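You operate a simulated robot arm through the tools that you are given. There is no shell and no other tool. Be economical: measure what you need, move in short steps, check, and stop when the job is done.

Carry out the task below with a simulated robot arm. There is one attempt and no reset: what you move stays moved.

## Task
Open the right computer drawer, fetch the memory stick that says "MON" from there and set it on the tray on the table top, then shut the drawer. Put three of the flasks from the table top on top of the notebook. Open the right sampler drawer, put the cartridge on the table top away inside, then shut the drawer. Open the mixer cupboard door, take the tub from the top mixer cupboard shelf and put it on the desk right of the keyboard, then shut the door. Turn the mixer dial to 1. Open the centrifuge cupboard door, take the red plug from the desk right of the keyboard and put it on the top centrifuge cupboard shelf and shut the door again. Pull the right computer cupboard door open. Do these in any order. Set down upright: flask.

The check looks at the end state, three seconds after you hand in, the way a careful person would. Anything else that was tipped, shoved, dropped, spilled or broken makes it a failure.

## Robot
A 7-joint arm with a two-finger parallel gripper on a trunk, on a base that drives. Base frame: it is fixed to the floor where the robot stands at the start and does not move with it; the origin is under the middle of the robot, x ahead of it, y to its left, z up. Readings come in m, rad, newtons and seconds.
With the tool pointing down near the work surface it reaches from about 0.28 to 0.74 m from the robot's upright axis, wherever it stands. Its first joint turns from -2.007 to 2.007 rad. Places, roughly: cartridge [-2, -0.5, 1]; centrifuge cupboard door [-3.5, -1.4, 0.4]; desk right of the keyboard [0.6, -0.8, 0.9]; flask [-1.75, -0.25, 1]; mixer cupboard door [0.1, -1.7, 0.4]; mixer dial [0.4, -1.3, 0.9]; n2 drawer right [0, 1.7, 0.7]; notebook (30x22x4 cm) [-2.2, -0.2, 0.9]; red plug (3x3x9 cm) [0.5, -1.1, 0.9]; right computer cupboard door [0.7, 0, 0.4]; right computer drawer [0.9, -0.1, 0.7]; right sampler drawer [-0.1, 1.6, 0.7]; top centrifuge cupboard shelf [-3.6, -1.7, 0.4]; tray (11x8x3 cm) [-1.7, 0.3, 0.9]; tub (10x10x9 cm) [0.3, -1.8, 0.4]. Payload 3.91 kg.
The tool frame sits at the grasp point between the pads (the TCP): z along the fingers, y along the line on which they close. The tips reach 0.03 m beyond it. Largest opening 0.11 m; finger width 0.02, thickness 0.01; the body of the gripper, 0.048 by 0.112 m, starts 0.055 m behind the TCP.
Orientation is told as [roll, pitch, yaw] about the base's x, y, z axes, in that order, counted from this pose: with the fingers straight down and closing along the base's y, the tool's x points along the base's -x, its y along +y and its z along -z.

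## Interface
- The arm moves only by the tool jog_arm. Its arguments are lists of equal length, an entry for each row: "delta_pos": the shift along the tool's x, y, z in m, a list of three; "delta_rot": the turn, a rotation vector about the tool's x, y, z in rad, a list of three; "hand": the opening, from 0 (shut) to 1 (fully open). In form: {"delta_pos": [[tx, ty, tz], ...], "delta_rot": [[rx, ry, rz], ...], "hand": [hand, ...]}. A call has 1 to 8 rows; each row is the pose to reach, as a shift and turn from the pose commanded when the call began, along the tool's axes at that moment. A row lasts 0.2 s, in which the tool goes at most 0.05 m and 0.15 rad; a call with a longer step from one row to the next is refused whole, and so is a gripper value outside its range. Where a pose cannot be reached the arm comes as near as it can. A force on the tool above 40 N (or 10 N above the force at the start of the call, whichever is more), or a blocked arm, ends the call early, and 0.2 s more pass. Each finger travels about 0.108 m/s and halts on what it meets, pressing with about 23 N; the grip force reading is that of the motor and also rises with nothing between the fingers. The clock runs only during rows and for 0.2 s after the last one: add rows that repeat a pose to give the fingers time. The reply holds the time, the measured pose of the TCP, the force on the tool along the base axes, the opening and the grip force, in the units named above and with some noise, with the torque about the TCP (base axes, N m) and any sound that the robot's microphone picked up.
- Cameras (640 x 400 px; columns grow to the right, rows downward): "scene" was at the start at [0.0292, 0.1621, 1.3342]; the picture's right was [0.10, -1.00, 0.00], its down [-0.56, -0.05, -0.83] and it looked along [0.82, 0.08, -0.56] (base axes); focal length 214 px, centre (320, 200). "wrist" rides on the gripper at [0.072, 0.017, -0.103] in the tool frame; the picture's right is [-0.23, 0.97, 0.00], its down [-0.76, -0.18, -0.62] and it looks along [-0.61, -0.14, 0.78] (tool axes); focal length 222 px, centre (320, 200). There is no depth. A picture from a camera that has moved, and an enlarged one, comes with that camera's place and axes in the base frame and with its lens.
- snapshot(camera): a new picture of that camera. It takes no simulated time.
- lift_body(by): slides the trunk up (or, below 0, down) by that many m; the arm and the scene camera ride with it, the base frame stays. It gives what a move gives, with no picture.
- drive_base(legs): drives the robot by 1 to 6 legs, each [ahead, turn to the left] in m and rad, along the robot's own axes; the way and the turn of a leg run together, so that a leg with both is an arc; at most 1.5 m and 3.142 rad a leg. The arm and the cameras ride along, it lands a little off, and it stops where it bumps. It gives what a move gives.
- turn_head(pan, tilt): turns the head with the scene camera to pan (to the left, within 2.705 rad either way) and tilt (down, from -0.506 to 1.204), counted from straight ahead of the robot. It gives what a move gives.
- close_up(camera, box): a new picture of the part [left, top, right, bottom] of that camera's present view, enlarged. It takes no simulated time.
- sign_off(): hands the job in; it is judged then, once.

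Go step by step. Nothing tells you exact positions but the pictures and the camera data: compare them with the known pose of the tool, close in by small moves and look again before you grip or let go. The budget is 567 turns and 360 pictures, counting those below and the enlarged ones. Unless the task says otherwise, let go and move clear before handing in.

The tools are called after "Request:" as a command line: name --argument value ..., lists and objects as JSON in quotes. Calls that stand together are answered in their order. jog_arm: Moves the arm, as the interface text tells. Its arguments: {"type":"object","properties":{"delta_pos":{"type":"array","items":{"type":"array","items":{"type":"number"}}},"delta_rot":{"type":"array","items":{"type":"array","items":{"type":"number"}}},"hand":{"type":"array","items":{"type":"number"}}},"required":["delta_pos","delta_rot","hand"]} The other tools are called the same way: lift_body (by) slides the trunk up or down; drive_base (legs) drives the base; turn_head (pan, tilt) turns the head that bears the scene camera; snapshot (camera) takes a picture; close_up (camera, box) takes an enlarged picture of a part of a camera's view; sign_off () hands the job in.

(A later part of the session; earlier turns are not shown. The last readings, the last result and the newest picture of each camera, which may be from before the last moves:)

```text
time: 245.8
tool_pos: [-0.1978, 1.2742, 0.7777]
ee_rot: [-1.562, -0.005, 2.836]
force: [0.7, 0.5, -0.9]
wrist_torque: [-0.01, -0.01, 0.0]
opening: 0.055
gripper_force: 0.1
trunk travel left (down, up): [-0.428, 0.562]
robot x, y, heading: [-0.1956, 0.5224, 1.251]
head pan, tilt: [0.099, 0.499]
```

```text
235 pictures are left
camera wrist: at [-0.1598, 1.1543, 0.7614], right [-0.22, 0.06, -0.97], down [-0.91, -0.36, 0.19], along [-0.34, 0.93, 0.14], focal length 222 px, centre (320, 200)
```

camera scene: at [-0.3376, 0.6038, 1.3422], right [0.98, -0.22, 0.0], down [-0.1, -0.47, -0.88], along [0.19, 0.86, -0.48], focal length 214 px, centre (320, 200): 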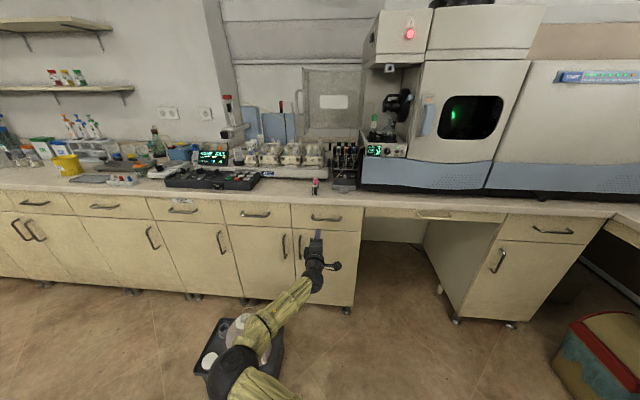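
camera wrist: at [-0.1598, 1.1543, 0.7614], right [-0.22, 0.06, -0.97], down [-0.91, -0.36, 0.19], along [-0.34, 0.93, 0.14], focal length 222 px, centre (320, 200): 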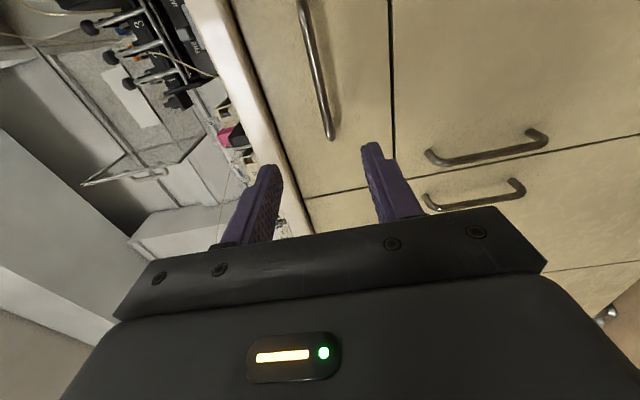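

The handle is centered near (-0.12, 1.445, 0.772). Shift 2 cm right and advance 11 cm.

Request:
jog_arm --delta_pos '[[0.01, 0.002, 0.03], [0.02, 0.004, 0.06], [0.02, 0.004, 0.09], [0.02, 0.004, 0.12]]' --delta_rot '[[0, 0, 0], [0, 0, 0], [0, 0, 0], [0, 0, 0]]' --hand '[0.5, 0.5, 0.5, 0.5]'

Request:
snapshot --camera "wrist"

Request:
close_up --camera "scene" --box '[260, 190, 380, 280]'

```text
time: 246.8
tool_pos: [-0.144, 1.3838, 0.7733]
ee_rot: [-1.566, -0.005, 2.837]
force: [1.0, 0.8, -0.3]
wrist_torque: [0.0, 0.02, -0.02]
opening: 0.0548
gripper_force: 0.1
trunk travel left (down, up): [-0.428, 0.562]
robot x, y, heading: [-0.1965, 0.5233, 1.249]
head pan, tilt: [0.099, 0.499]
```

```text
234 pictures are left
camera wrist: at [-0.1063, 1.2623, 0.7572], right [-0.22, 0.06, -0.97], down [-0.91, -0.36, 0.19], along [-0.34, 0.93, 0.14], focal length 222 px, centre (320, 200)
```

wrist: 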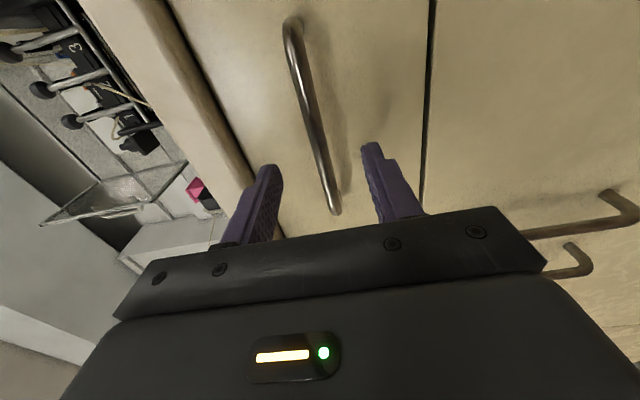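

```text
4.44 times, centred on (320, 235) of scene
camera zoom: at [-0.3382, 0.6023, 1.3422], right [0.98, -0.22, 0.0], down [-0.1, -0.47, -0.88], along [0.19, 0.86, -0.48], focal length 953 px, centre (320, 44)
```

zoom: 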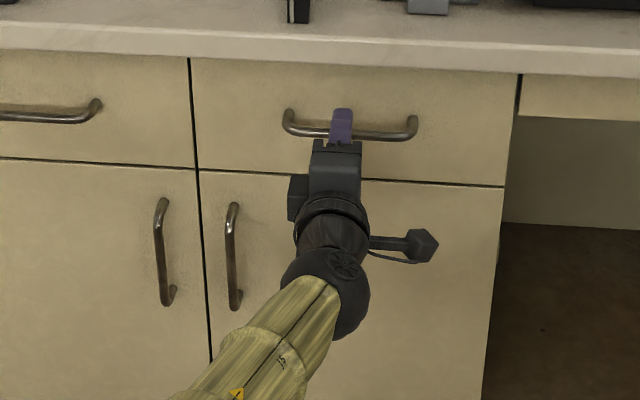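

Advance the last 5 cm and close on the bar.

Request:
jog_arm --delta_pos '[[0, 0, 0.02], [0, 0, 0.04], [0, 0, 0.052], [0, 0, 0.052], [0, 0, 0.052], [0, 0, 0.052]]' --delta_rot '[[0, 0, 0], [0, 0, 0], [0, 0, 0], [0, 0, 0], [0, 0, 0], [0, 0, 0]]' --hand '[0.5, 0.5, 0.5, 0, 0, 0]'

Request:
snapshot --camera "wrist"

```text
time: 247.6
tool_pos: [-0.1317, 1.4284, 0.7762]
ee_rot: [-1.566, -0.004, 2.837]
force: [-8.2, -35.2, 5.8]
wrist_torque: [0.97, -0.48, -0.25]
opening: 0.0196
gripper_force: 15.0
trunk travel left (down, up): [-0.428, 0.562]
robot x, y, heading: [-0.1942, 0.5211, 1.249]
head pan, tilt: [0.099, 0.499]
stopped in row 4: the force on the tool passed its limit (the readings are from after the stop); the commanded pose is now the measured one
```

```text
232 pictures are left
camera wrist: at [-0.0941, 1.307, 0.759], right [-0.22, 0.07, -0.97], down [-0.91, -0.37, 0.19], along [-0.34, 0.93, 0.14], focal length 222 px, centre (320, 200)
```

wrist: 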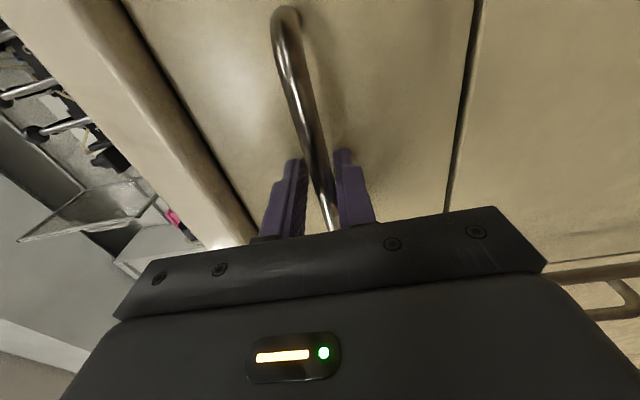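

Request:
jog_arm --delta_pos '[[0, 0, -0.006], [0, 0, -0.006], [0, 0, -0.006]]' --delta_rot '[[0, 0, 0], [0, 0, 0], [0, 0, 0]]' --hand '[0, 0, 0]'

Request:
jog_arm --delta_pos '[[0, 0, -0.03], [0, 0, -0.06], [0, 0, -0.09], [0, 0, -0.12], [0, 0, -0.15], [0, 0, -0.18], [0, 0, -0.21], [0, 0, -0.24]]' --delta_rot '[[0, 0, 0], [0, 0, 0], [0, 0, 0], [0, 0, 0], [0, 0, 0], [0, 0, 0], [0, 0, 0], [0, 0, 0]]' --hand '[0, 0, 0, 0, 0, 0, 0, 0]'

Request:
snapshot --camera "scene"

```text
time: 248.4
tool_pos: [-0.1319, 1.4243, 0.7714]
ee_rot: [-1.56, -0.005, 2.838]
force: [-0.7, 5.0, 2.7]
wrist_torque: [-0.15, -0.29, 0.25]
opening: 0.0113
gripper_force: 45.0
trunk travel left (down, up): [-0.428, 0.562]
robot x, y, heading: [-0.1981, 0.5184, 1.252]
head pan, tilt: [0.099, 0.499]
```

```text
time: 250.2
tool_pos: [-0.2052, 1.1977, 0.77]
ee_rot: [-1.557, -0.003, 2.841]
force: [-14.2, 3.3, -12.9]
wrist_torque: [-0.11, -0.17, 0.12]
opening: 0.0113
gripper_force: 44.8
trunk travel left (down, up): [-0.428, 0.562]
robot x, y, heading: [-0.1957, 0.5227, 1.255]
head pan, tilt: [0.099, 0.499]
```

```text
231 pictures are left
camera scene: at [-0.3397, 0.6042, 1.3417], right [0.98, -0.22, 0.0], down [-0.1, -0.47, -0.88], along [0.19, 0.86, -0.48], focal length 214 px, centre (320, 200)
```

scene: 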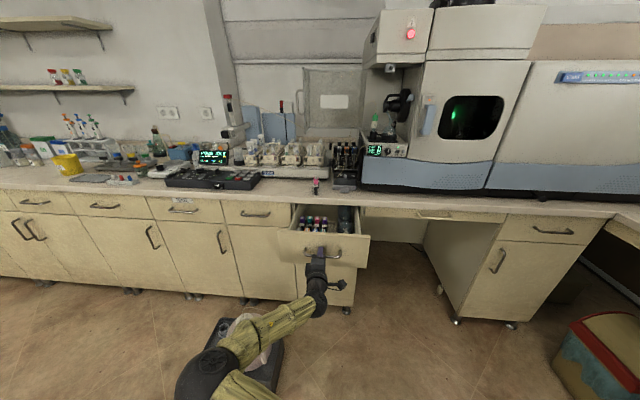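

Request:
close_up --camera "scene" --box '[270, 190, 380, 270]'

```text
5.00 times, centred on (325, 230) of scene
camera zoom: at [-0.3397, 0.6042, 1.3417], right [0.98, -0.22, 0.0], down [-0.1, -0.47, -0.88], along [0.19, 0.86, -0.48], focal length 1072 px, centre (295, 50)
```

zoom: 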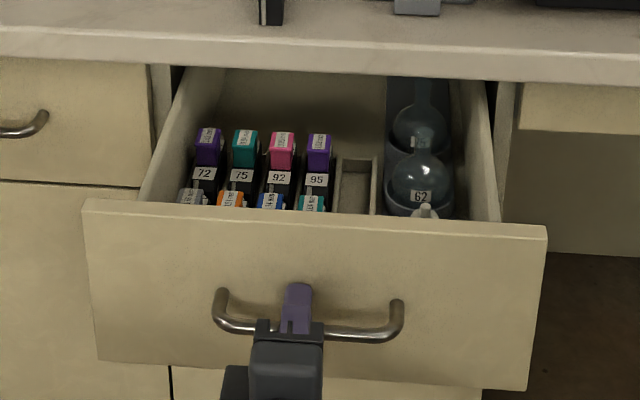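

The drawer holds a rack of cartridges with what looks like an empty slot. Pull it out a bit further, then release and look from above.

Request:
jog_arm --delta_pos '[[0, 0, -0.03], [0, 0, -0.06], [0, 0, -0.09], [0, 0, -0.1]]' --delta_rot '[[0, 0, 0], [0, 0, 0], [0, 0, 0], [0, 0, 0]]' --hand '[0, 0, 0, 0]'

Request:
jog_arm --delta_pos '[[0, 0, 0], [0, 0, 0], [0, 0, -0.04], [0, 0, -0.08]]' --delta_rot '[[0, 0, 0], [0, 0, 0], [0, 0, 0], [0, 0, 0]]' --hand '[0.3, 0.5, 0.5, 0.5]'

Request:
turn_head --pan 0.1 --tilt 0.75

Request:
snapshot --camera "scene"

```text
time: 251.2
tool_pos: [-0.2368, 1.1012, 0.7706]
ee_rot: [-1.556, -0.001, 2.844]
force: [-24.1, 7.3, -23.5]
wrist_torque: [0.03, -0.14, -0.25]
opening: 0.0114
gripper_force: 45.4
trunk travel left (down, up): [-0.428, 0.562]
robot x, y, heading: [-0.1954, 0.5226, 1.247]
head pan, tilt: [0.099, 0.499]
```

```text
time: 252.2
tool_pos: [-0.2567, 1.0239, 0.7747]
ee_rot: [-1.561, -0.008, 2.836]
force: [1.1, 0.4, -0.1]
wrist_torque: [0.05, 0.01, -0.01]
opening: 0.055
gripper_force: 0.0
trunk travel left (down, up): [-0.428, 0.562]
robot x, y, heading: [-0.1987, 0.5202, 1.246]
head pan, tilt: [0.099, 0.499]
```

```text
time: 253.0
tool_pos: [-0.2574, 1.024, 0.7753]
ee_rot: [-1.562, -0.005, 2.839]
force: [0.2, -0.4, 0.0]
wrist_torque: [-0.01, -0.01, 0.01]
opening: 0.0548
gripper_force: 0.0
trunk travel left (down, up): [-0.428, 0.562]
robot x, y, heading: [-0.193, 0.5169, 1.251]
head pan, tilt: [0.099, 0.75]
```

```text
229 pictures are left
camera scene: at [-0.34, 0.5943, 1.3203], right [0.98, -0.22, 0.0], down [-0.15, -0.67, -0.73], along [0.16, 0.71, -0.68], focal length 214 px, centre (320, 200)
```

scene: 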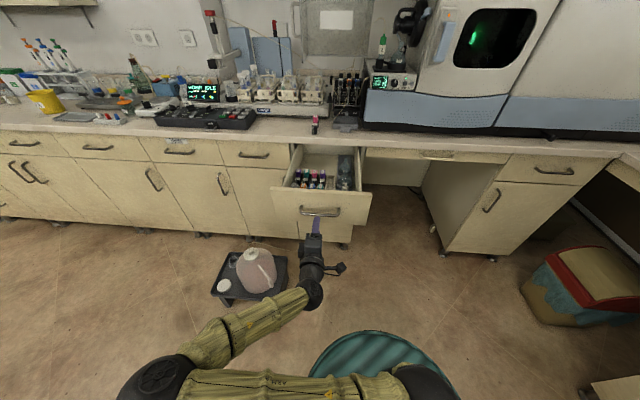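

I'll raise the hand clear of the drawer while turning it down, as before.

Request:
jog_arm --delta_pos '[[0, -0.045, -0.01], [0, -0.09, -0.02], [0, -0.135, -0.02], [0, -0.18, -0.02], [0, -0.225, -0.02], [0, -0.27, -0.02], [0, -0.315, -0.02], [0, -0.35, -0.02]]' --delta_rot '[[0, 0, 0], [-0.1, 0, 0], [-0.2, 0, 0], [-0.3, 0, 0], [-0.4, 0, 0], [-0.5, 0, 0], [-0.6, 0, 0], [-0.7, 0, 0]]' --hand '[0.5, 0.5, 0.5, 0.5, 0.5, 0.5, 0.5, 0.5]'

Request:
jog_arm --delta_pos '[[0, 0, 0], [0, 0, 0], [0, 0, 0], [0, 0, 0], [0, 0, 0], [0, 0, 0]]' --delta_rot '[[-0.15, 0, 0], [-0.3, 0, 0], [-0.45, 0, 0], [-0.6, 0, 0], [-0.75, 0, 0], [-0.86, 0, 0]]' --hand '[0.5, 0.5, 0.5, 0.5, 0.5, 0.5]'

Request:
snapshot --camera "scene"

```text
time: 254.8
tool_pos: [-0.281, 0.9499, 1.0213]
ee_rot: [-0.896, -0.033, 2.82]
force: [0.8, 1.0, 0.0]
wrist_torque: [0.04, 0.03, 0.0]
opening: 0.0551
gripper_force: 0.2
out of reach, approached as far as the arm can: row 2, 7, 8
trunk travel left (down, up): [-0.428, 0.562]
robot x, y, heading: [-0.1983, 0.5233, 1.251]
head pan, tilt: [0.099, 0.75]
```

```text
time: 256.2
tool_pos: [-0.3767, 0.7276, 0.9381]
ee_rot: [-0.117, -0.045, 2.744]
force: [-0.2, 0.2, -0.3]
wrist_torque: [-0.01, -0.02, -0.02]
opening: 0.055
gripper_force: 0.0
out of reach, approached as far as the arm can: row 1, 2, 3, 4, 5, 6
trunk travel left (down, up): [-0.428, 0.562]
robot x, y, heading: [-0.1982, 0.524, 1.253]
head pan, tilt: [0.099, 0.75]
```

```text
228 pictures are left
camera scene: at [-0.34, 0.594, 1.3203], right [0.98, -0.22, 0.0], down [-0.15, -0.67, -0.73], along [0.16, 0.71, -0.68], focal length 214 px, centre (320, 200)
```

scene: 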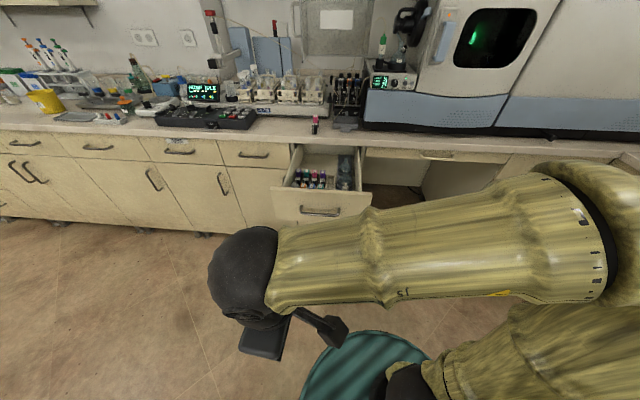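

Drive the tool back toward the home-like position (forward and up) to unfold.

Request:
jog_arm --delta_pos '[[0, -0.02, -0.04], [0, -0.05, -0.08], [0, -0.08, -0.12], [0, -0.12, -0.15], [0, -0.16, -0.18], [0, -0.2, -0.2], [0, -0.24, -0.22], [0, -0.28, -0.22]]' --delta_rot '[[0, 0, 0.1], [0, 0, 0.2], [0, 0, 0.3], [0, 0, 0.4], [0, 0, 0.5], [0, 0, 0.6], [0, 0, 0.7], [0, 0, 0.8]]' --hand '[0.5, 0.5, 0.5, 0.5, 0.5, 0.5, 0.5, 0.5]'

Request:
snapshot --camera "scene"

```text
time: 258.0
tool_pos: [-0.2435, 0.8907, 1.1601]
ee_rot: [-0.058, -0.12, 1.946]
force: [-0.9, 0.9, 0.1]
wrist_torque: [0.01, -0.01, 0.01]
opening: 0.0551
gripper_force: 0.1
out of reach, approached as far as the arm can: row 1, 2, 3, 5, 6, 7, 8
trunk travel left (down, up): [-0.428, 0.562]
robot x, y, heading: [-0.1973, 0.5206, 1.253]
head pan, tilt: [0.099, 0.75]
```

```text
227 pictures are left
camera scene: at [-0.34, 0.5941, 1.3203], right [0.98, -0.22, 0.0], down [-0.15, -0.67, -0.73], along [0.16, 0.71, -0.68], focal length 214 px, centre (320, 200)
```

scene: 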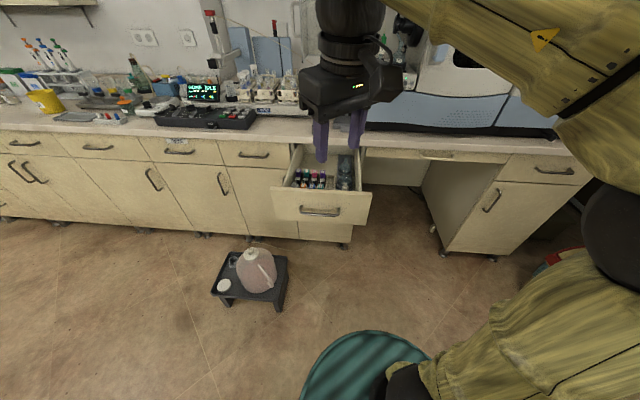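

Request:
jog_arm --delta_pos '[[-0.02, -0.015, -0.02], [-0.04, -0.03, -0.04], [-0.06, -0.045, -0.06], [-0.08, -0.06, -0.07], [-0.1, -0.077, -0.08]]' --delta_rot '[[0, 0, 0.14], [0, 0, 0.28], [0, 0, 0.42], [0, 0, 0.56], [0, 0, 0.69]]' --hand '[0.5, 0.5, 0.5, 0.5, 0.5]'

Request:
snapshot --camera "scene"

```text
time: 259.2
tool_pos: [-0.172, 0.8982, 1.1952]
ee_rot: [0.03, -0.126, 1.305]
force: [1.5, 0.0, 0.0]
wrist_torque: [0.01, 0.06, 0.02]
opening: 0.0548
gripper_force: 0.1
out of reach, approached as far as the arm can: row 1, 2, 3, 4, 5
trunk travel left (down, up): [-0.428, 0.562]
robot x, y, heading: [-0.1915, 0.5242, 1.253]
head pan, tilt: [0.099, 0.75]
```

```text
226 pictures are left
camera scene: at [-0.3391, 0.5941, 1.3204], right [0.98, -0.22, 0.0], down [-0.15, -0.67, -0.73], along [0.16, 0.71, -0.68], focal length 214 px, centre (320, 200)
```

scene: 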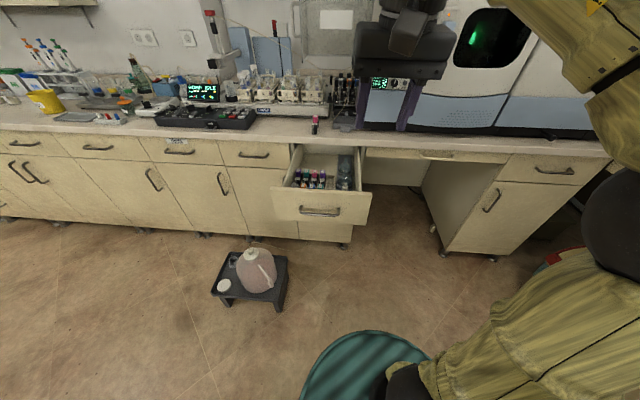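

Request:
jog_arm --delta_pos '[[0, 0.03, -0.02], [-0.01, 0.06, -0.04], [-0.03, 0.08, -0.05], [-0.05, 0.1, -0.05], [-0.08, 0.1, -0.04], [-0.11, 0.1, -0.02]]' --delta_rot '[[0, 0.03, 0.01], [0, 0.06, 0.02], [0, 0.09, 0.03], [0, 0.12, 0.05], [0, 0.12, 0.05], [0, 0.12, 0.05]]' --hand '[0.5, 0.5, 0.5, 0.5, 0.5, 0.5]'

Request:
snapshot --camera "scene"

```text
time: 260.6
tool_pos: [-0.1926, 0.8709, 1.1706]
ee_rot: [0.029, -0.011, 1.261]
force: [-0.9, 0.0, 0.1]
wrist_torque: [0.03, -0.01, 0.01]
opening: 0.0551
gripper_force: 0.0
out of reach, approached as far as the arm can: row 1, 2, 3, 4, 5, 6
trunk travel left (down, up): [-0.428, 0.562]
robot x, y, heading: [-0.1951, 0.5221, 1.251]
head pan, tilt: [0.099, 0.75]
```

```text
225 pictures are left
camera scene: at [-0.34, 0.5937, 1.3203], right [0.98, -0.22, 0.0], down [-0.15, -0.67, -0.73], along [0.16, 0.71, -0.68], focal length 214 px, centre (320, 200)
```

scene: 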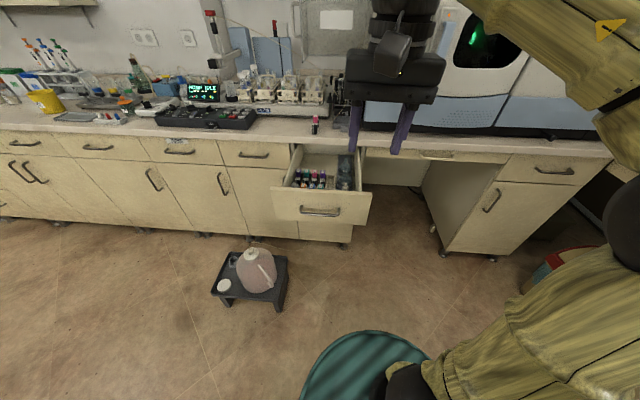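

Request:
jog_arm --delta_pos '[[0, 0.04, 0], [0, 0.08, 0], [0, 0.12, 0], [0, 0.16, 0], [0, 0.2, 0]]' --delta_rot '[[0, 0, 0], [0, 0, 0], [0, 0, 0], [0, 0, 0], [0, 0, 0]]' --hand '[0.5, 0.5, 0.5, 0.5, 0.5]'

Request:
jog_arm --delta_pos '[[0, 0, -0.04], [0, 0, -0.08], [-0.03, 0, -0.12], [-0.06, 0, -0.14]]' --delta_rot '[[0, 0, 0], [0, 0, 0], [0, 0, 0], [0, 0, 0]]' --hand '[0.5, 0.5, 0.5, 0.5]'

Request:
snapshot --camera "scene"

```text
time: 261.8
tool_pos: [-0.2598, 0.8491, 1.1389]
ee_rot: [0.009, -0.042, 1.261]
force: [0.3, 0.4, -0.1]
wrist_torque: [0.03, -0.01, 0.02]
opening: 0.0551
gripper_force: 0.2
out of reach, approached as far as the arm can: row 1, 2, 3, 4, 5
trunk travel left (down, up): [-0.428, 0.562]
robot x, y, heading: [-0.1908, 0.5212, 1.249]
head pan, tilt: [0.099, 0.75]
```

```text
time: 262.8
tool_pos: [-0.2142, 0.8491, 1.1884]
ee_rot: [0.029, -0.019, 1.262]
force: [0.3, 0.6, 1.0]
wrist_torque: [-0.02, -0.03, -0.02]
opening: 0.0551
gripper_force: 0.0
out of reach, approached as far as the arm can: row 1, 2, 3, 4
trunk travel left (down, up): [-0.428, 0.562]
robot x, y, heading: [-0.1964, 0.5206, 1.253]
head pan, tilt: [0.099, 0.75]
```

```text
224 pictures are left
camera scene: at [-0.34, 0.5941, 1.3203], right [0.98, -0.22, 0.0], down [-0.15, -0.67, -0.73], along [0.16, 0.71, -0.68], focal length 214 px, centre (320, 200)
```

scene: 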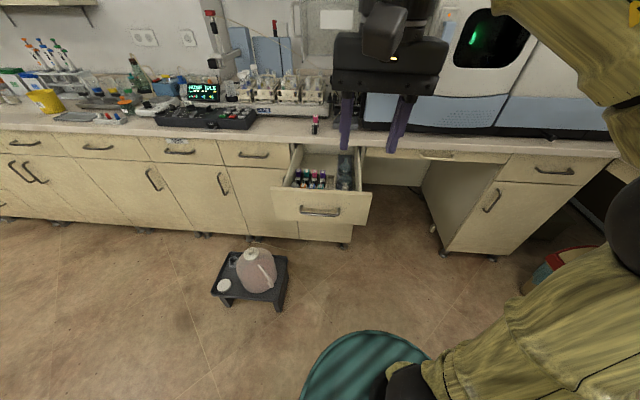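

Try relieving by moving to the right side (where the elbow is), then extend.

Request:
jog_arm --delta_pos '[[0, -0.04, 0.02], [0, -0.08, 0.04], [0, -0.12, 0.06], [0, -0.16, 0.08], [0, -0.2, 0.1], [0, -0.24, 0.1], [0, -0.28, 0.1]]' --delta_rot '[[0, 0, 0.05], [0, 0, 0.1], [0, 0, 0.15], [0, 0, 0.2], [0, 0, 0.25], [0, 0, 0.3], [0, 0, 0.35]]' --hand '[0.5, 0.5, 0.5, 0.5, 0.5, 0.5, 0.5]'

Request:
snapshot --camera "scene"

```text
time: 264.4
tool_pos: [0.0696, 0.7767, 1.089]
ee_rot: [0.002, 0.008, 0.911]
force: [-1.2, 0.3, 0.2]
wrist_torque: [0.0, -0.02, -0.01]
opening: 0.0551
gripper_force: 0.0
out of reach, approached as far as the arm can: row 1, 2, 3, 4, 5, 6, 7
trunk travel left (down, up): [-0.428, 0.562]
robot x, y, heading: [-0.1948, 0.5214, 1.255]
head pan, tilt: [0.099, 0.75]
```

```text
223 pictures are left
camera scene: at [-0.3401, 0.5938, 1.3203], right [0.98, -0.22, 0.0], down [-0.15, -0.67, -0.73], along [0.16, 0.71, -0.68], focal length 214 px, centre (320, 200)
```

scene: 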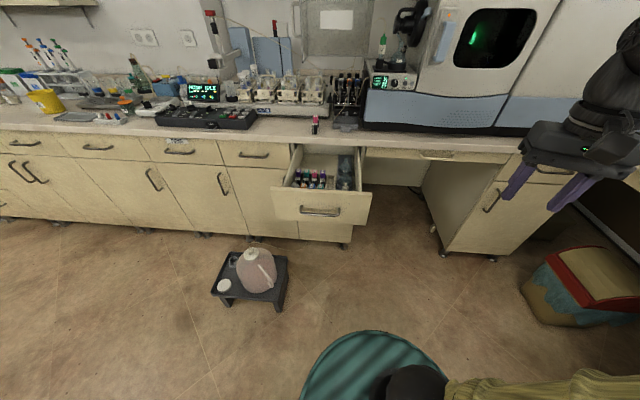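

Request:
jog_arm --delta_pos '[[-0.04, 0, 0], [-0.08, 0, 0], [-0.12, 0, 0], [-0.16, 0, 0], [-0.2, 0, 0], [-0.24, 0, 0]]' --delta_rot '[[0, 0, 0], [0, 0, 0], [0, 0, 0], [0, 0, 0], [0, 0, 0], [0, 0, 0]]' --hand '[0.5, 0.5, 0.5, 0.5, 0.5, 0.5]'

Request:
snapshot --camera "scene"

```text
time: 265.8
tool_pos: [0.1255, 0.8672, 1.0613]
ee_rot: [0.0, -0.005, 0.908]
force: [-0.3, 0.8, -0.5]
wrist_torque: [0.0, 0.0, 0.0]
opening: 0.0549
gripper_force: 0.1
out of reach, approached as far as the arm can: row 2, 3, 4, 5, 6
trunk travel left (down, up): [-0.428, 0.562]
robot x, y, heading: [-0.1987, 0.5211, 1.252]
head pan, tilt: [0.099, 0.75]
```

```text
222 pictures are left
camera scene: at [-0.3394, 0.5944, 1.3203], right [0.98, -0.22, 0.0], down [-0.15, -0.67, -0.73], along [0.16, 0.71, -0.68], focal length 214 px, centre (320, 200)
```

scene: 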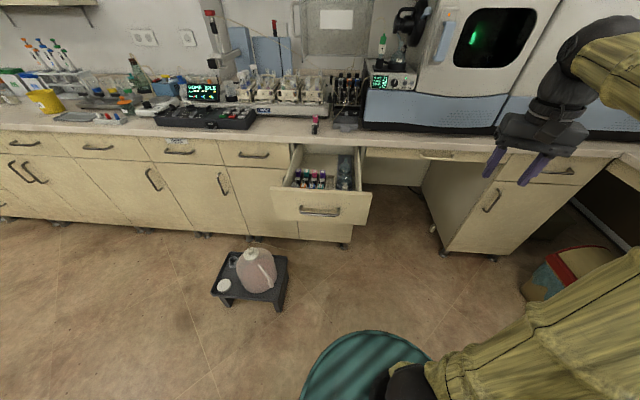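

Request:
jog_arm --delta_pos '[[0, 0.02, -0.04], [0, 0.04, -0.08], [0, 0.06, -0.12], [0, 0.08, -0.16], [0, 0.1, -0.2], [0, 0.13, -0.23]]' --delta_rot '[[0, 0, 0], [0, 0, 0], [0, 0, 0], [0, 0, 0], [0, 0, 0], [0, 0, 0]]' --hand '[0.5, 0.5, 0.5, 0.5, 0.5, 0.5]'

Request:
snapshot --camera "scene"

```text
time: 267.2
tool_pos: [0.0092, 0.8839, 1.1752]
ee_rot: [0.034, 0.0, 0.912]
force: [0.0, 0.0, 0.8]
wrist_torque: [-0.02, 0.01, 0.0]
opening: 0.0549
gripper_force: 0.0
out of reach, approached as far as the arm can: row 1, 2, 3, 4, 5, 6
trunk travel left (down, up): [-0.428, 0.562]
robot x, y, heading: [-0.1969, 0.5224, 1.253]
head pan, tilt: [0.099, 0.75]
```

```text
221 pictures are left
camera scene: at [-0.3403, 0.5942, 1.3203], right [0.98, -0.22, 0.0], down [-0.15, -0.67, -0.73], along [0.16, 0.71, -0.68], focal length 214 px, centre (320, 200)
```

scene: 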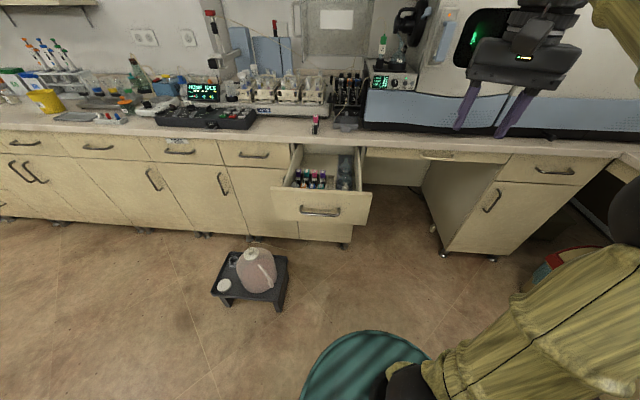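

I'll use what worked before: pitch the tool forward while extending, which brings the elbow up naturally.

Request:
jog_arm --delta_pos '[[-0.03, 0.01, 0], [-0.06, 0.02, 0.0], [-0.09, 0.03, 0.02], [-0.12, 0.04, 0.04], [-0.16, 0.05, 0.06], [-0.2, 0.06, 0.08], [-0.24, 0.07, 0.1], [-0.28, 0.08, 0.1]]' --delta_rot '[[0, -0.1, 0], [0, -0.2, 0], [0, -0.3, 0], [0, -0.4, 0], [0, -0.5, 0], [0, -0.6, 0], [0, -0.7, 0], [0, -0.785, 0]]' --hand '[0.5, 0.5, 0.5, 0.5, 0.5, 0.5, 0.5, 0.5]'

Request:
snapshot --camera "scene"

```text
time: 269.0
tool_pos: [0.0923, 1.0464, 1.0786]
ee_rot: [0.044, -0.779, 0.882]
force: [0.1, 1.1, 0.4]
wrist_torque: [-0.02, 0.02, -0.04]
opening: 0.0551
gripper_force: 0.1
out of reach, approached as far as the arm can: row 1, 2, 3, 4, 5, 6, 7, 8
trunk travel left (down, up): [-0.428, 0.562]
robot x, y, heading: [-0.1935, 0.5207, 1.249]
head pan, tilt: [0.099, 0.75]
```

```text
220 pictures are left
camera scene: at [-0.3399, 0.5943, 1.3203], right [0.98, -0.22, 0.0], down [-0.15, -0.67, -0.73], along [0.16, 0.71, -0.68], focal length 214 px, centre (320, 200)
```

scene: 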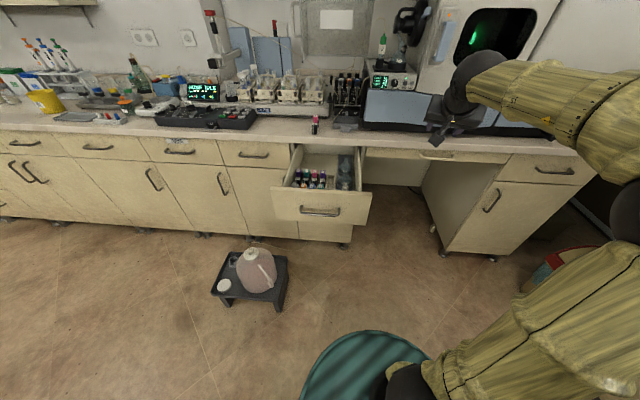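

Request:
jog_arm --delta_pos '[[-0.014, 0.025, 0.014], [-0.028, 0.05, 0.028], [-0.042, 0.075, 0.042], [-0.056, 0.1, 0.056], [-0.07, 0.125, 0.07], [-0.084, 0.15, 0.085]]' --delta_rot '[[0, 0, 0], [0, 0, 0], [0, 0, 0], [0, 0, 0], [0, 0, 0], [0, 0, 0]]' --hand '[0.5, 0.5, 0.5, 0.5, 0.5, 0.5]'

Request:
snapshot --camera "scene"

```text
time: 270.4
tool_pos: [0.0496, 1.0537, 1.0777]
ee_rot: [0.043, -0.777, 0.879]
force: [-0.3, -0.1, -0.2]
wrist_torque: [0.0, 0.02, 0.01]
opening: 0.0548
gripper_force: 0.0
out of reach, approached as far as the arm can: row 1, 2, 3, 4, 5, 6
trunk travel left (down, up): [-0.428, 0.562]
robot x, y, heading: [-0.1962, 0.5211, 1.254]
head pan, tilt: [0.099, 0.75]
```

```text
219 pictures are left
camera scene: at [-0.3397, 0.5943, 1.3203], right [0.98, -0.22, 0.0], down [-0.15, -0.67, -0.73], along [0.16, 0.71, -0.68], focal length 214 px, centre (320, 200)
```

scene: 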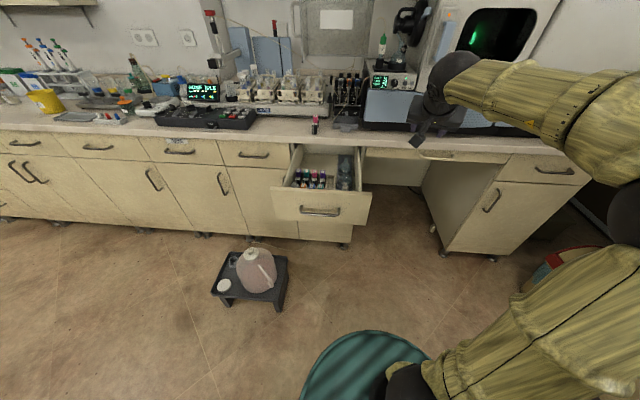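

Request:
jog_arm --delta_pos '[[0.033, 0.007, -0.01], [0.066, 0.014, -0.019], [0.1, 0.021, -0.028], [0.13, 0.029, -0.038], [0.16, 0.036, -0.047], [0.197, 0.043, -0.057], [0.197, 0.043, -0.057]]' --delta_rot '[[0, 0.11, 0], [0, 0.22, 0], [0, 0.34, 0], [0, 0.45, 0], [0, 0.56, 0], [0, 0.68, 0], [0, 0.785, 0]]' --hand '[0.5, 0.5, 0.5, 0.5, 0.5, 0.5, 0.5]'

Request:
jog_arm --delta_pos '[[0, 0, 0], [0, 0, 0], [0, 0, 0]]' --delta_rot '[[0, 0, -0.13], [0, 0, -0.26], [0, 0, -0.37]]' --hand '[0.5, 0.5, 0.5]'

Request:
jog_arm --delta_pos '[[0, 0.02, -0.03], [0, 0.04, -0.06], [0, 0.06, -0.09], [0, 0.08, -0.12], [0, 0.1, -0.15], [0, 0.12, -0.18]]' --delta_rot '[[0, 0, 0], [0, 0, 0], [0, 0, 0], [0, 0, 0], [0, 0, 0], [0, 0, 0]]' --hand '[0.5, 0.5, 0.5, 0.5, 0.5, 0.5]'

Request:
snapshot --camera "scene"

```text
time: 272.0
tool_pos: [-0.0997, 0.9385, 0.9835]
ee_rot: [0.031, 0.008, 0.912]
force: [1.1, -0.1, 0.8]
wrist_torque: [0.01, -0.03, -0.04]
opening: 0.0549
gripper_force: 0.2
trunk travel left (down, up): [-0.428, 0.562]
robot x, y, heading: [-0.1961, 0.5201, 1.256]
head pan, tilt: [0.099, 0.75]
```

```text
time: 272.8
tool_pos: [-0.0984, 0.9384, 0.9821]
ee_rot: [0.032, -0.004, 1.284]
force: [-1.1, 0.1, -0.1]
wrist_torque: [0.03, 0.0, 0.0]
opening: 0.055
gripper_force: 0.0
trunk travel left (down, up): [-0.428, 0.562]
robot x, y, heading: [-0.1944, 0.5239, 1.253]
head pan, tilt: [0.099, 0.75]
```

```text
time: 274.2
tool_pos: [-0.1845, 0.8941, 1.1325]
ee_rot: [0.026, -0.01, 1.281]
force: [0.1, -0.3, -0.1]
wrist_torque: [0.02, 0.0, 0.04]
opening: 0.0549
gripper_force: 0.0
out of reach, approached as far as the arm can: row 1, 2, 3, 4, 5, 6
trunk travel left (down, up): [-0.428, 0.562]
robot x, y, heading: [-0.1958, 0.5224, 1.252]
head pan, tilt: [0.099, 0.75]
```

```text
218 pictures are left
camera scene: at [-0.3404, 0.5939, 1.3203], right [0.98, -0.22, 0.0], down [-0.15, -0.67, -0.73], along [0.16, 0.71, -0.68], focal length 214 px, centre (320, 200)
```

scene: 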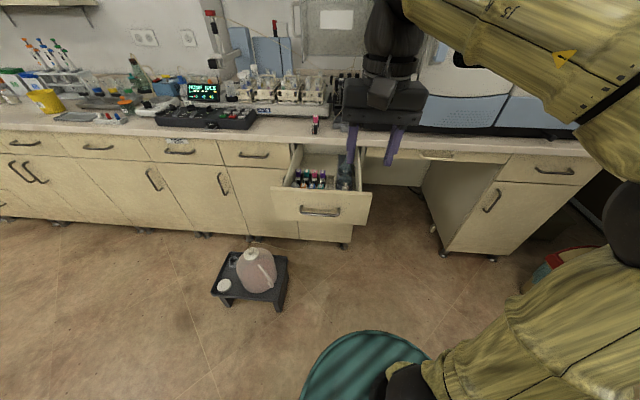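

At lower heights there's no limit; go back down and extend forward there.

Request:
jog_arm --delta_pos '[[0, -0.01, 0.04], [0, -0.02, 0.08], [-0.02, -0.02, 0.12], [-0.05, -0.02, 0.15], [-0.09, -0.02, 0.16], [-0.13, -0.02, 0.16], [-0.17, -0.02, 0.16], [-0.21, -0.02, 0.16]]' --delta_rot '[[0, 0, 0], [0, 0, 0], [0, 0, 0], [0, 0, 0], [0, 0, 0], [0, 0, 0], [0, 0, 0], [0, 0, 0]]' --hand '[0.5, 0.5, 0.5, 0.5, 0.5, 0.5, 0.5, 0.5]'

Request:
snapshot --camera "scene"

```text
time: 276.0
tool_pos: [-0.1021, 0.9388, 0.9859]
ee_rot: [0.032, -0.005, 1.281]
force: [-0.5, 0.2, 0.4]
wrist_torque: [-0.02, -0.01, 0.02]
opening: 0.0548
gripper_force: 0.1
out of reach, approached as far as the arm can: row 1, 2, 4, 5, 6, 7, 8
trunk travel left (down, up): [-0.428, 0.562]
robot x, y, heading: [-0.1923, 0.5216, 1.253]
head pan, tilt: [0.099, 0.75]
```

```text
217 pictures are left
camera scene: at [-0.3401, 0.5943, 1.3203], right [0.98, -0.22, 0.0], down [-0.15, -0.67, -0.73], along [0.16, 0.71, -0.68], focal length 214 px, centre (320, 200)
```

scene: 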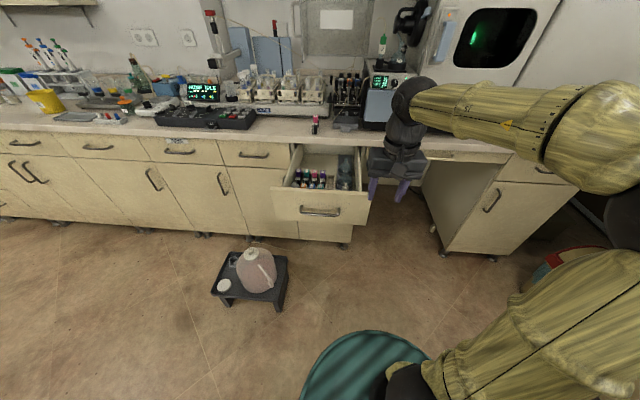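

Request:
jog_arm --delta_pos '[[-0.02, -0.03, 0.02], [-0.04, -0.06, 0.04], [-0.08, -0.085, 0.05], [-0.12, -0.1, 0.065], [-0.165, -0.105, 0.08], [-0.21, -0.105, 0.09], [-0.255, -0.105, 0.1], [-0.292, -0.105, 0.106]]' --delta_rot '[[0, -0.1, 0], [0, -0.2, 0], [0, -0.3, 0], [0, -0.4, 0], [0, -0.5, 0], [0, -0.6, 0], [0, -0.7, 0], [0, -0.785, 0]]' --hand '[0.5, 0.5, 0.5, 0.5, 0.5, 0.5, 0.5, 0.5]'

Request:
snapshot --camera "scene"

```text
time: 277.8
tool_pos: [0.0781, 1.0144, 0.9276]
ee_rot: [0.045, -0.793, 1.241]
force: [1.0, -0.7, 0.6]
wrist_torque: [0.03, 0.05, 0.04]
opening: 0.0551
gripper_force: 0.0
out of reach, approached as far as the arm can: row 3, 4, 5, 6, 7, 8
trunk travel left (down, up): [-0.428, 0.562]
robot x, y, heading: [-0.1934, 0.5229, 1.247]
head pan, tilt: [0.099, 0.75]
```

```text
216 pictures are left
camera scene: at [-0.3376, 0.5924, 1.3207], right [0.98, -0.22, 0.0], down [-0.15, -0.66, -0.73], along [0.16, 0.71, -0.68], focal length 214 px, centre (320, 200)
```

scene: 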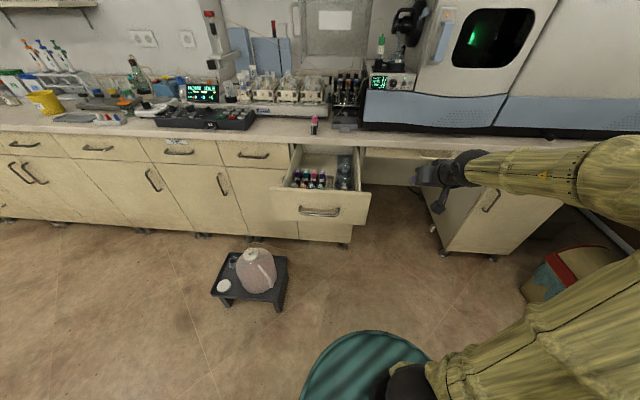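

I'll test whether rotating the wrist (camera to the right) frees the arm: back to tool-down, yaw +1.57, then extend.

Request:
jog_arm --delta_pos '[[0.02, 0, -0.02], [0.04, 0, -0.04], [0.06, 0, -0.06], [0.06, 0, -0.06], [0.06, 0, -0.06], [0.06, 0, -0.06]]' --delta_rot '[[0, 0.13, 0], [0, 0.26, 0], [0, 0.39, 0], [0, 0.52, 0], [0, 0.65, 0], [0, 0.785, 0]]' --hand '[0.5, 0.5, 0.5, 0.5, 0.5, 0.5]'

Request:
jog_arm --delta_pos '[[0, 0, 0], [0, 0, 0], [0, 0, 0], [0, 0, 0], [0, 0, 0], [0, 0, 0], [0, 0, 0], [0, 0, 0]]' --delta_rot '[[0, 0, -0.15], [0, 0, -0.3], [0, 0, -0.45], [0, 0, -0.6], [0, 0, -0.75], [0, 0, -0.9], [0, 0, -1.05], [0, 0, -1.2]]' --hand '[0.5, 0.5, 0.5, 0.5, 0.5, 0.5, 0.5, 0.5]'

Request:
snapshot --camera "scene"

```text
time: 279.2
tool_pos: [0.0081, 0.9215, 0.9316]
ee_rot: [0.021, -0.006, 1.268]
force: [0.0, 0.3, 0.0]
wrist_torque: [0.0, 0.0, 0.0]
opening: 0.0552
gripper_force: 0.0
out of reach, approached as far as the arm can: row 1, 2, 3, 4, 5, 6
trunk travel left (down, up): [-0.428, 0.562]
robot x, y, heading: [-0.1954, 0.5219, 1.249]
head pan, tilt: [0.099, 0.75]
```

```text
time: 281.0
tool_pos: [-0.1154, 0.8681, 0.7857]
ee_rot: [-0.247, -0.091, 2.293]
force: [0.3, 0.3, 0.4]
wrist_torque: [-0.03, 0.05, -0.01]
opening: 0.0549
gripper_force: 0.1
out of reach, approached as far as the arm can: row 1, 2, 3, 4, 5, 6, 7, 8
trunk travel left (down, up): [-0.428, 0.562]
robot x, y, heading: [-0.1939, 0.5185, 1.261]
head pan, tilt: [0.099, 0.75]
```

```text
215 pictures are left
camera scene: at [-0.3378, 0.5961, 1.3204], right [0.98, -0.22, 0.0], down [-0.15, -0.67, -0.73], along [0.16, 0.71, -0.68], focal length 214 px, centre (320, 200)
```

scene: 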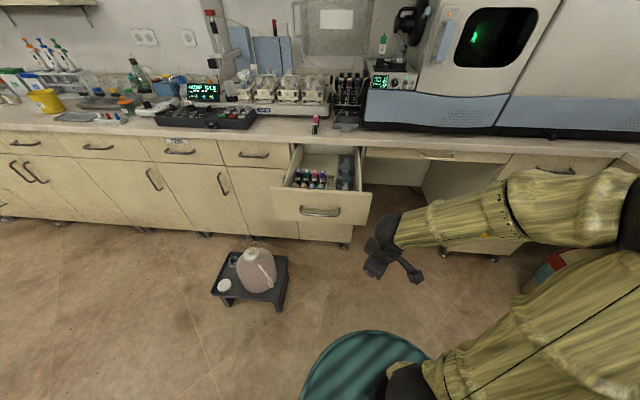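

Rotating that way worsens it, so the last joint is the one at its limit. Rotate the opposite way.

Request:
jog_arm --delta_pos '[[0, 0, -0.02], [0, 0, -0.04], [0, 0, -0.06], [0, 0, -0.08], [0, 0, -0.1], [0, 0, -0.12], [0, 0, -0.14], [0, 0, -0.15]]' --delta_rot '[[0, 0, 0.15], [0, 0, 0.3], [0, 0, 0.45], [0, 0, 0.6], [0, 0, 0.75], [0, 0, 0.9], [0, 0, 1.05], [0, 0, 1.2]]' --hand '[0.5, 0.5, 0.5, 0.5, 0.5, 0.5, 0.5, 0.5]'

Request:
jog_arm --delta_pos '[[0, 0, 0], [0, 0, 0], [0, 0, 0], [0, 0, 0], [0, 0, 0], [0, 0, 0]]' --delta_rot '[[0, 0, 0.15], [0, 0, 0.3], [0, 0, 0.45], [0, 0, 0.6], [0, 0, 0.75], [0, 0, 0.9]]' --hand '[0.5, 0.5, 0.5, 0.5, 0.5, 0.5]'

Request:
snapshot --camera "scene"

```text
time: 282.8
tool_pos: [-0.1345, 0.8463, 0.9273]
ee_rot: [-0.007, -0.264, 1.08]
force: [0.0, 0.3, -0.7]
wrist_torque: [-0.03, -0.01, -0.02]
opening: 0.0552
gripper_force: 0.0
out of reach, approached as far as the arm can: row 7, 8
trunk travel left (down, up): [-0.428, 0.562]
robot x, y, heading: [-0.1938, 0.5198, 1.252]
head pan, tilt: [0.099, 0.75]
```

```text
time: 284.2
tool_pos: [-0.1319, 0.8456, 0.9281]
ee_rot: [0.205, -0.167, 0.161]
force: [-0.4, -0.1, 0.3]
wrist_torque: [0.03, 0.02, -0.02]
opening: 0.0551
gripper_force: 0.1
trunk travel left (down, up): [-0.428, 0.562]
robot x, y, heading: [-0.1945, 0.521, 1.257]
head pan, tilt: [0.099, 0.75]
```

```text
214 pictures are left
camera scene: at [-0.34, 0.5939, 1.3203], right [0.98, -0.22, 0.0], down [-0.15, -0.67, -0.73], along [0.16, 0.71, -0.68], focal length 214 px, centre (320, 200)
```

scene: 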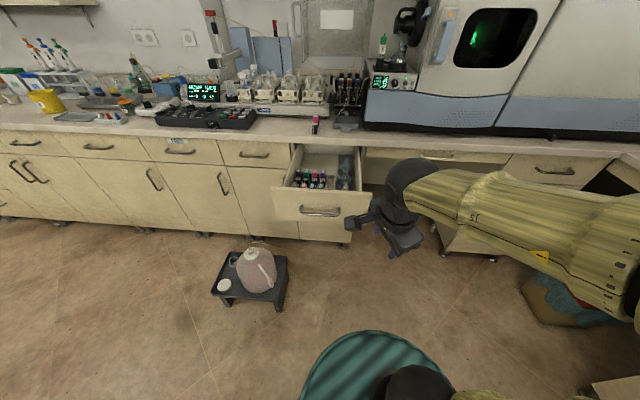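

Free now. Extend forward and up from here.

Request:
jog_arm --delta_pos '[[0, 0.01, -0.04], [0, 0.03, -0.08], [0, 0.07, -0.1], [-0.01, 0.11, -0.1], [-0.015, 0.15, -0.1], [-0.02, 0.19, -0.1], [-0.025, 0.23, -0.1], [-0.027, 0.268, -0.1]]' --delta_rot '[[0, 0, 0], [0, 0, 0], [0, 0, 0], [0, 0, 0], [0, 0, 0], [0, 0, 0], [0, 0, 0], [0, 0, 0]]' --hand '[0.5, 0.5, 0.5, 0.5, 0.5, 0.5, 0.5, 0.5]'

Request:
snapshot --camera "scene"

```text
time: 286.0
tool_pos: [-0.1635, 0.9716, 1.0756]
ee_rot: [0.205, -0.168, 0.164]
force: [0.6, -0.7, -0.9]
wrist_torque: [0.02, 0.06, 0.02]
opening: 0.0551
gripper_force: 0.0
out of reach, approached as far as the arm can: row 1, 2, 6, 7, 8
trunk travel left (down, up): [-0.428, 0.562]
robot x, y, heading: [-0.1937, 0.5205, 1.25]
head pan, tilt: [0.099, 0.75]
```

```text
213 pictures are left
camera scene: at [-0.3398, 0.5938, 1.3203], right [0.98, -0.22, 0.0], down [-0.15, -0.67, -0.73], along [0.16, 0.71, -0.68], focal length 214 px, centre (320, 200)
```

scene: 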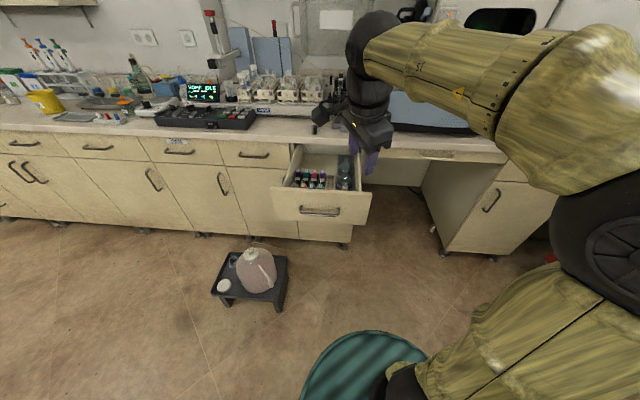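

Request:
jog_arm --delta_pos '[[0.02, 0.02, -0.03], [0.04, 0.04, -0.06], [0.05, 0.06, -0.09], [0.06, 0.08, -0.1]]' --delta_rot '[[0, 0, -0.05], [0, 0, -0.1], [0, 0, -0.15], [0, 0, -0.2]]' --hand '[0.5, 0.5, 0.5, 0.5]'

Request:
jog_arm --delta_pos '[[0, 0.03, 0.03], [0, 0.06, 0.06], [0, 0.09, 0.09], [0, 0.12, 0.1], [0, 0.15, 0.1]]' --delta_rot '[[0, 0, 0], [0, 0, 0], [0, 0, 0], [0, 0, 0], [0, 0, 0]]' --hand '[0.5, 0.5, 0.5, 0.5, 0.5]'

Request:
snapshot --camera "scene"

```text
time: 287.0
tool_pos: [-0.2276, 0.9412, 1.1443]
ee_rot: [0.176, -0.202, 0.341]
force: [0.3, 0.5, 1.1]
wrist_torque: [-0.01, 0.02, 0.01]
opening: 0.055
gripper_force: 0.1
out of reach, approached as far as the arm can: row 1, 2, 3, 4
trunk travel left (down, up): [-0.428, 0.562]
robot x, y, heading: [-0.1949, 0.5194, 1.251]
head pan, tilt: [0.099, 0.75]
```

```text
time: 288.2
tool_pos: [-0.2346, 0.9554, 1.0855]
ee_rot: [0.17, -0.207, 0.363]
force: [-0.4, 0.0, 0.1]
wrist_torque: [-0.01, -0.02, -0.01]
opening: 0.0549
gripper_force: 0.0
out of reach, approached as far as the arm can: row 1, 2, 3, 4, 5
trunk travel left (down, up): [-0.428, 0.562]
robot x, y, heading: [-0.1949, 0.5212, 1.254]
head pan, tilt: [0.099, 0.75]
```

```text
212 pictures are left
camera scene: at [-0.3404, 0.5943, 1.3202], right [0.98, -0.22, 0.0], down [-0.15, -0.67, -0.73], along [0.16, 0.71, -0.68], focal length 214 px, centre (320, 200)
```

scene: 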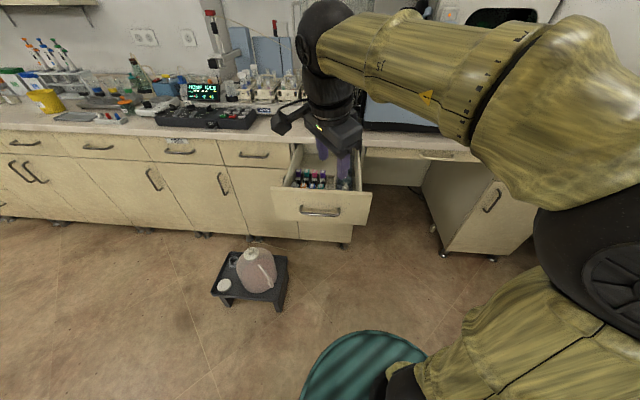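

Request:
jog_arm --delta_pos '[[0.035, 0.028, -0.02], [0.07, 0.057, -0.03], [0.1, 0.083, -0.04], [0.13, 0.107, -0.05], [0.165, 0.135, -0.05], [0.194, 0.158, -0.05]]' --delta_rot '[[0, 0, 0], [0, 0, 0], [0, 0, 0], [0, 0, 0], [0, 0, 0], [0, 0, 0]]' --hand '[0.5, 0.5, 0.5, 0.5, 0.5, 0.5]'

Request:
snapshot --camera "scene"

```text
time: 289.6
tool_pos: [-0.4796, 1.0199, 1.1198]
ee_rot: [0.167, -0.205, 0.359]
force: [0.3, 0.7, -0.1]
wrist_torque: [-0.04, 0.07, -0.02]
opening: 0.0549
gripper_force: 0.1
out of reach, approached as far as the arm can: row 1, 2
trunk travel left (down, up): [-0.428, 0.562]
robot x, y, heading: [-0.1956, 0.5195, 1.251]
head pan, tilt: [0.099, 0.75]
```

```text
211 pictures are left
camera scene: at [-0.3393, 0.5955, 1.3203], right [0.98, -0.22, 0.0], down [-0.15, -0.67, -0.73], along [0.16, 0.71, -0.68], focal length 214 px, centre (320, 200)
```

scene: 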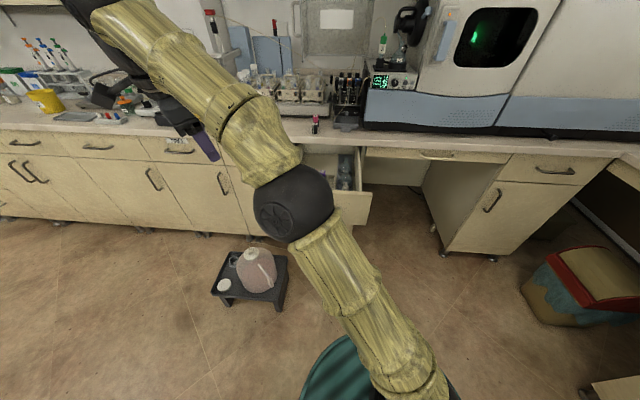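

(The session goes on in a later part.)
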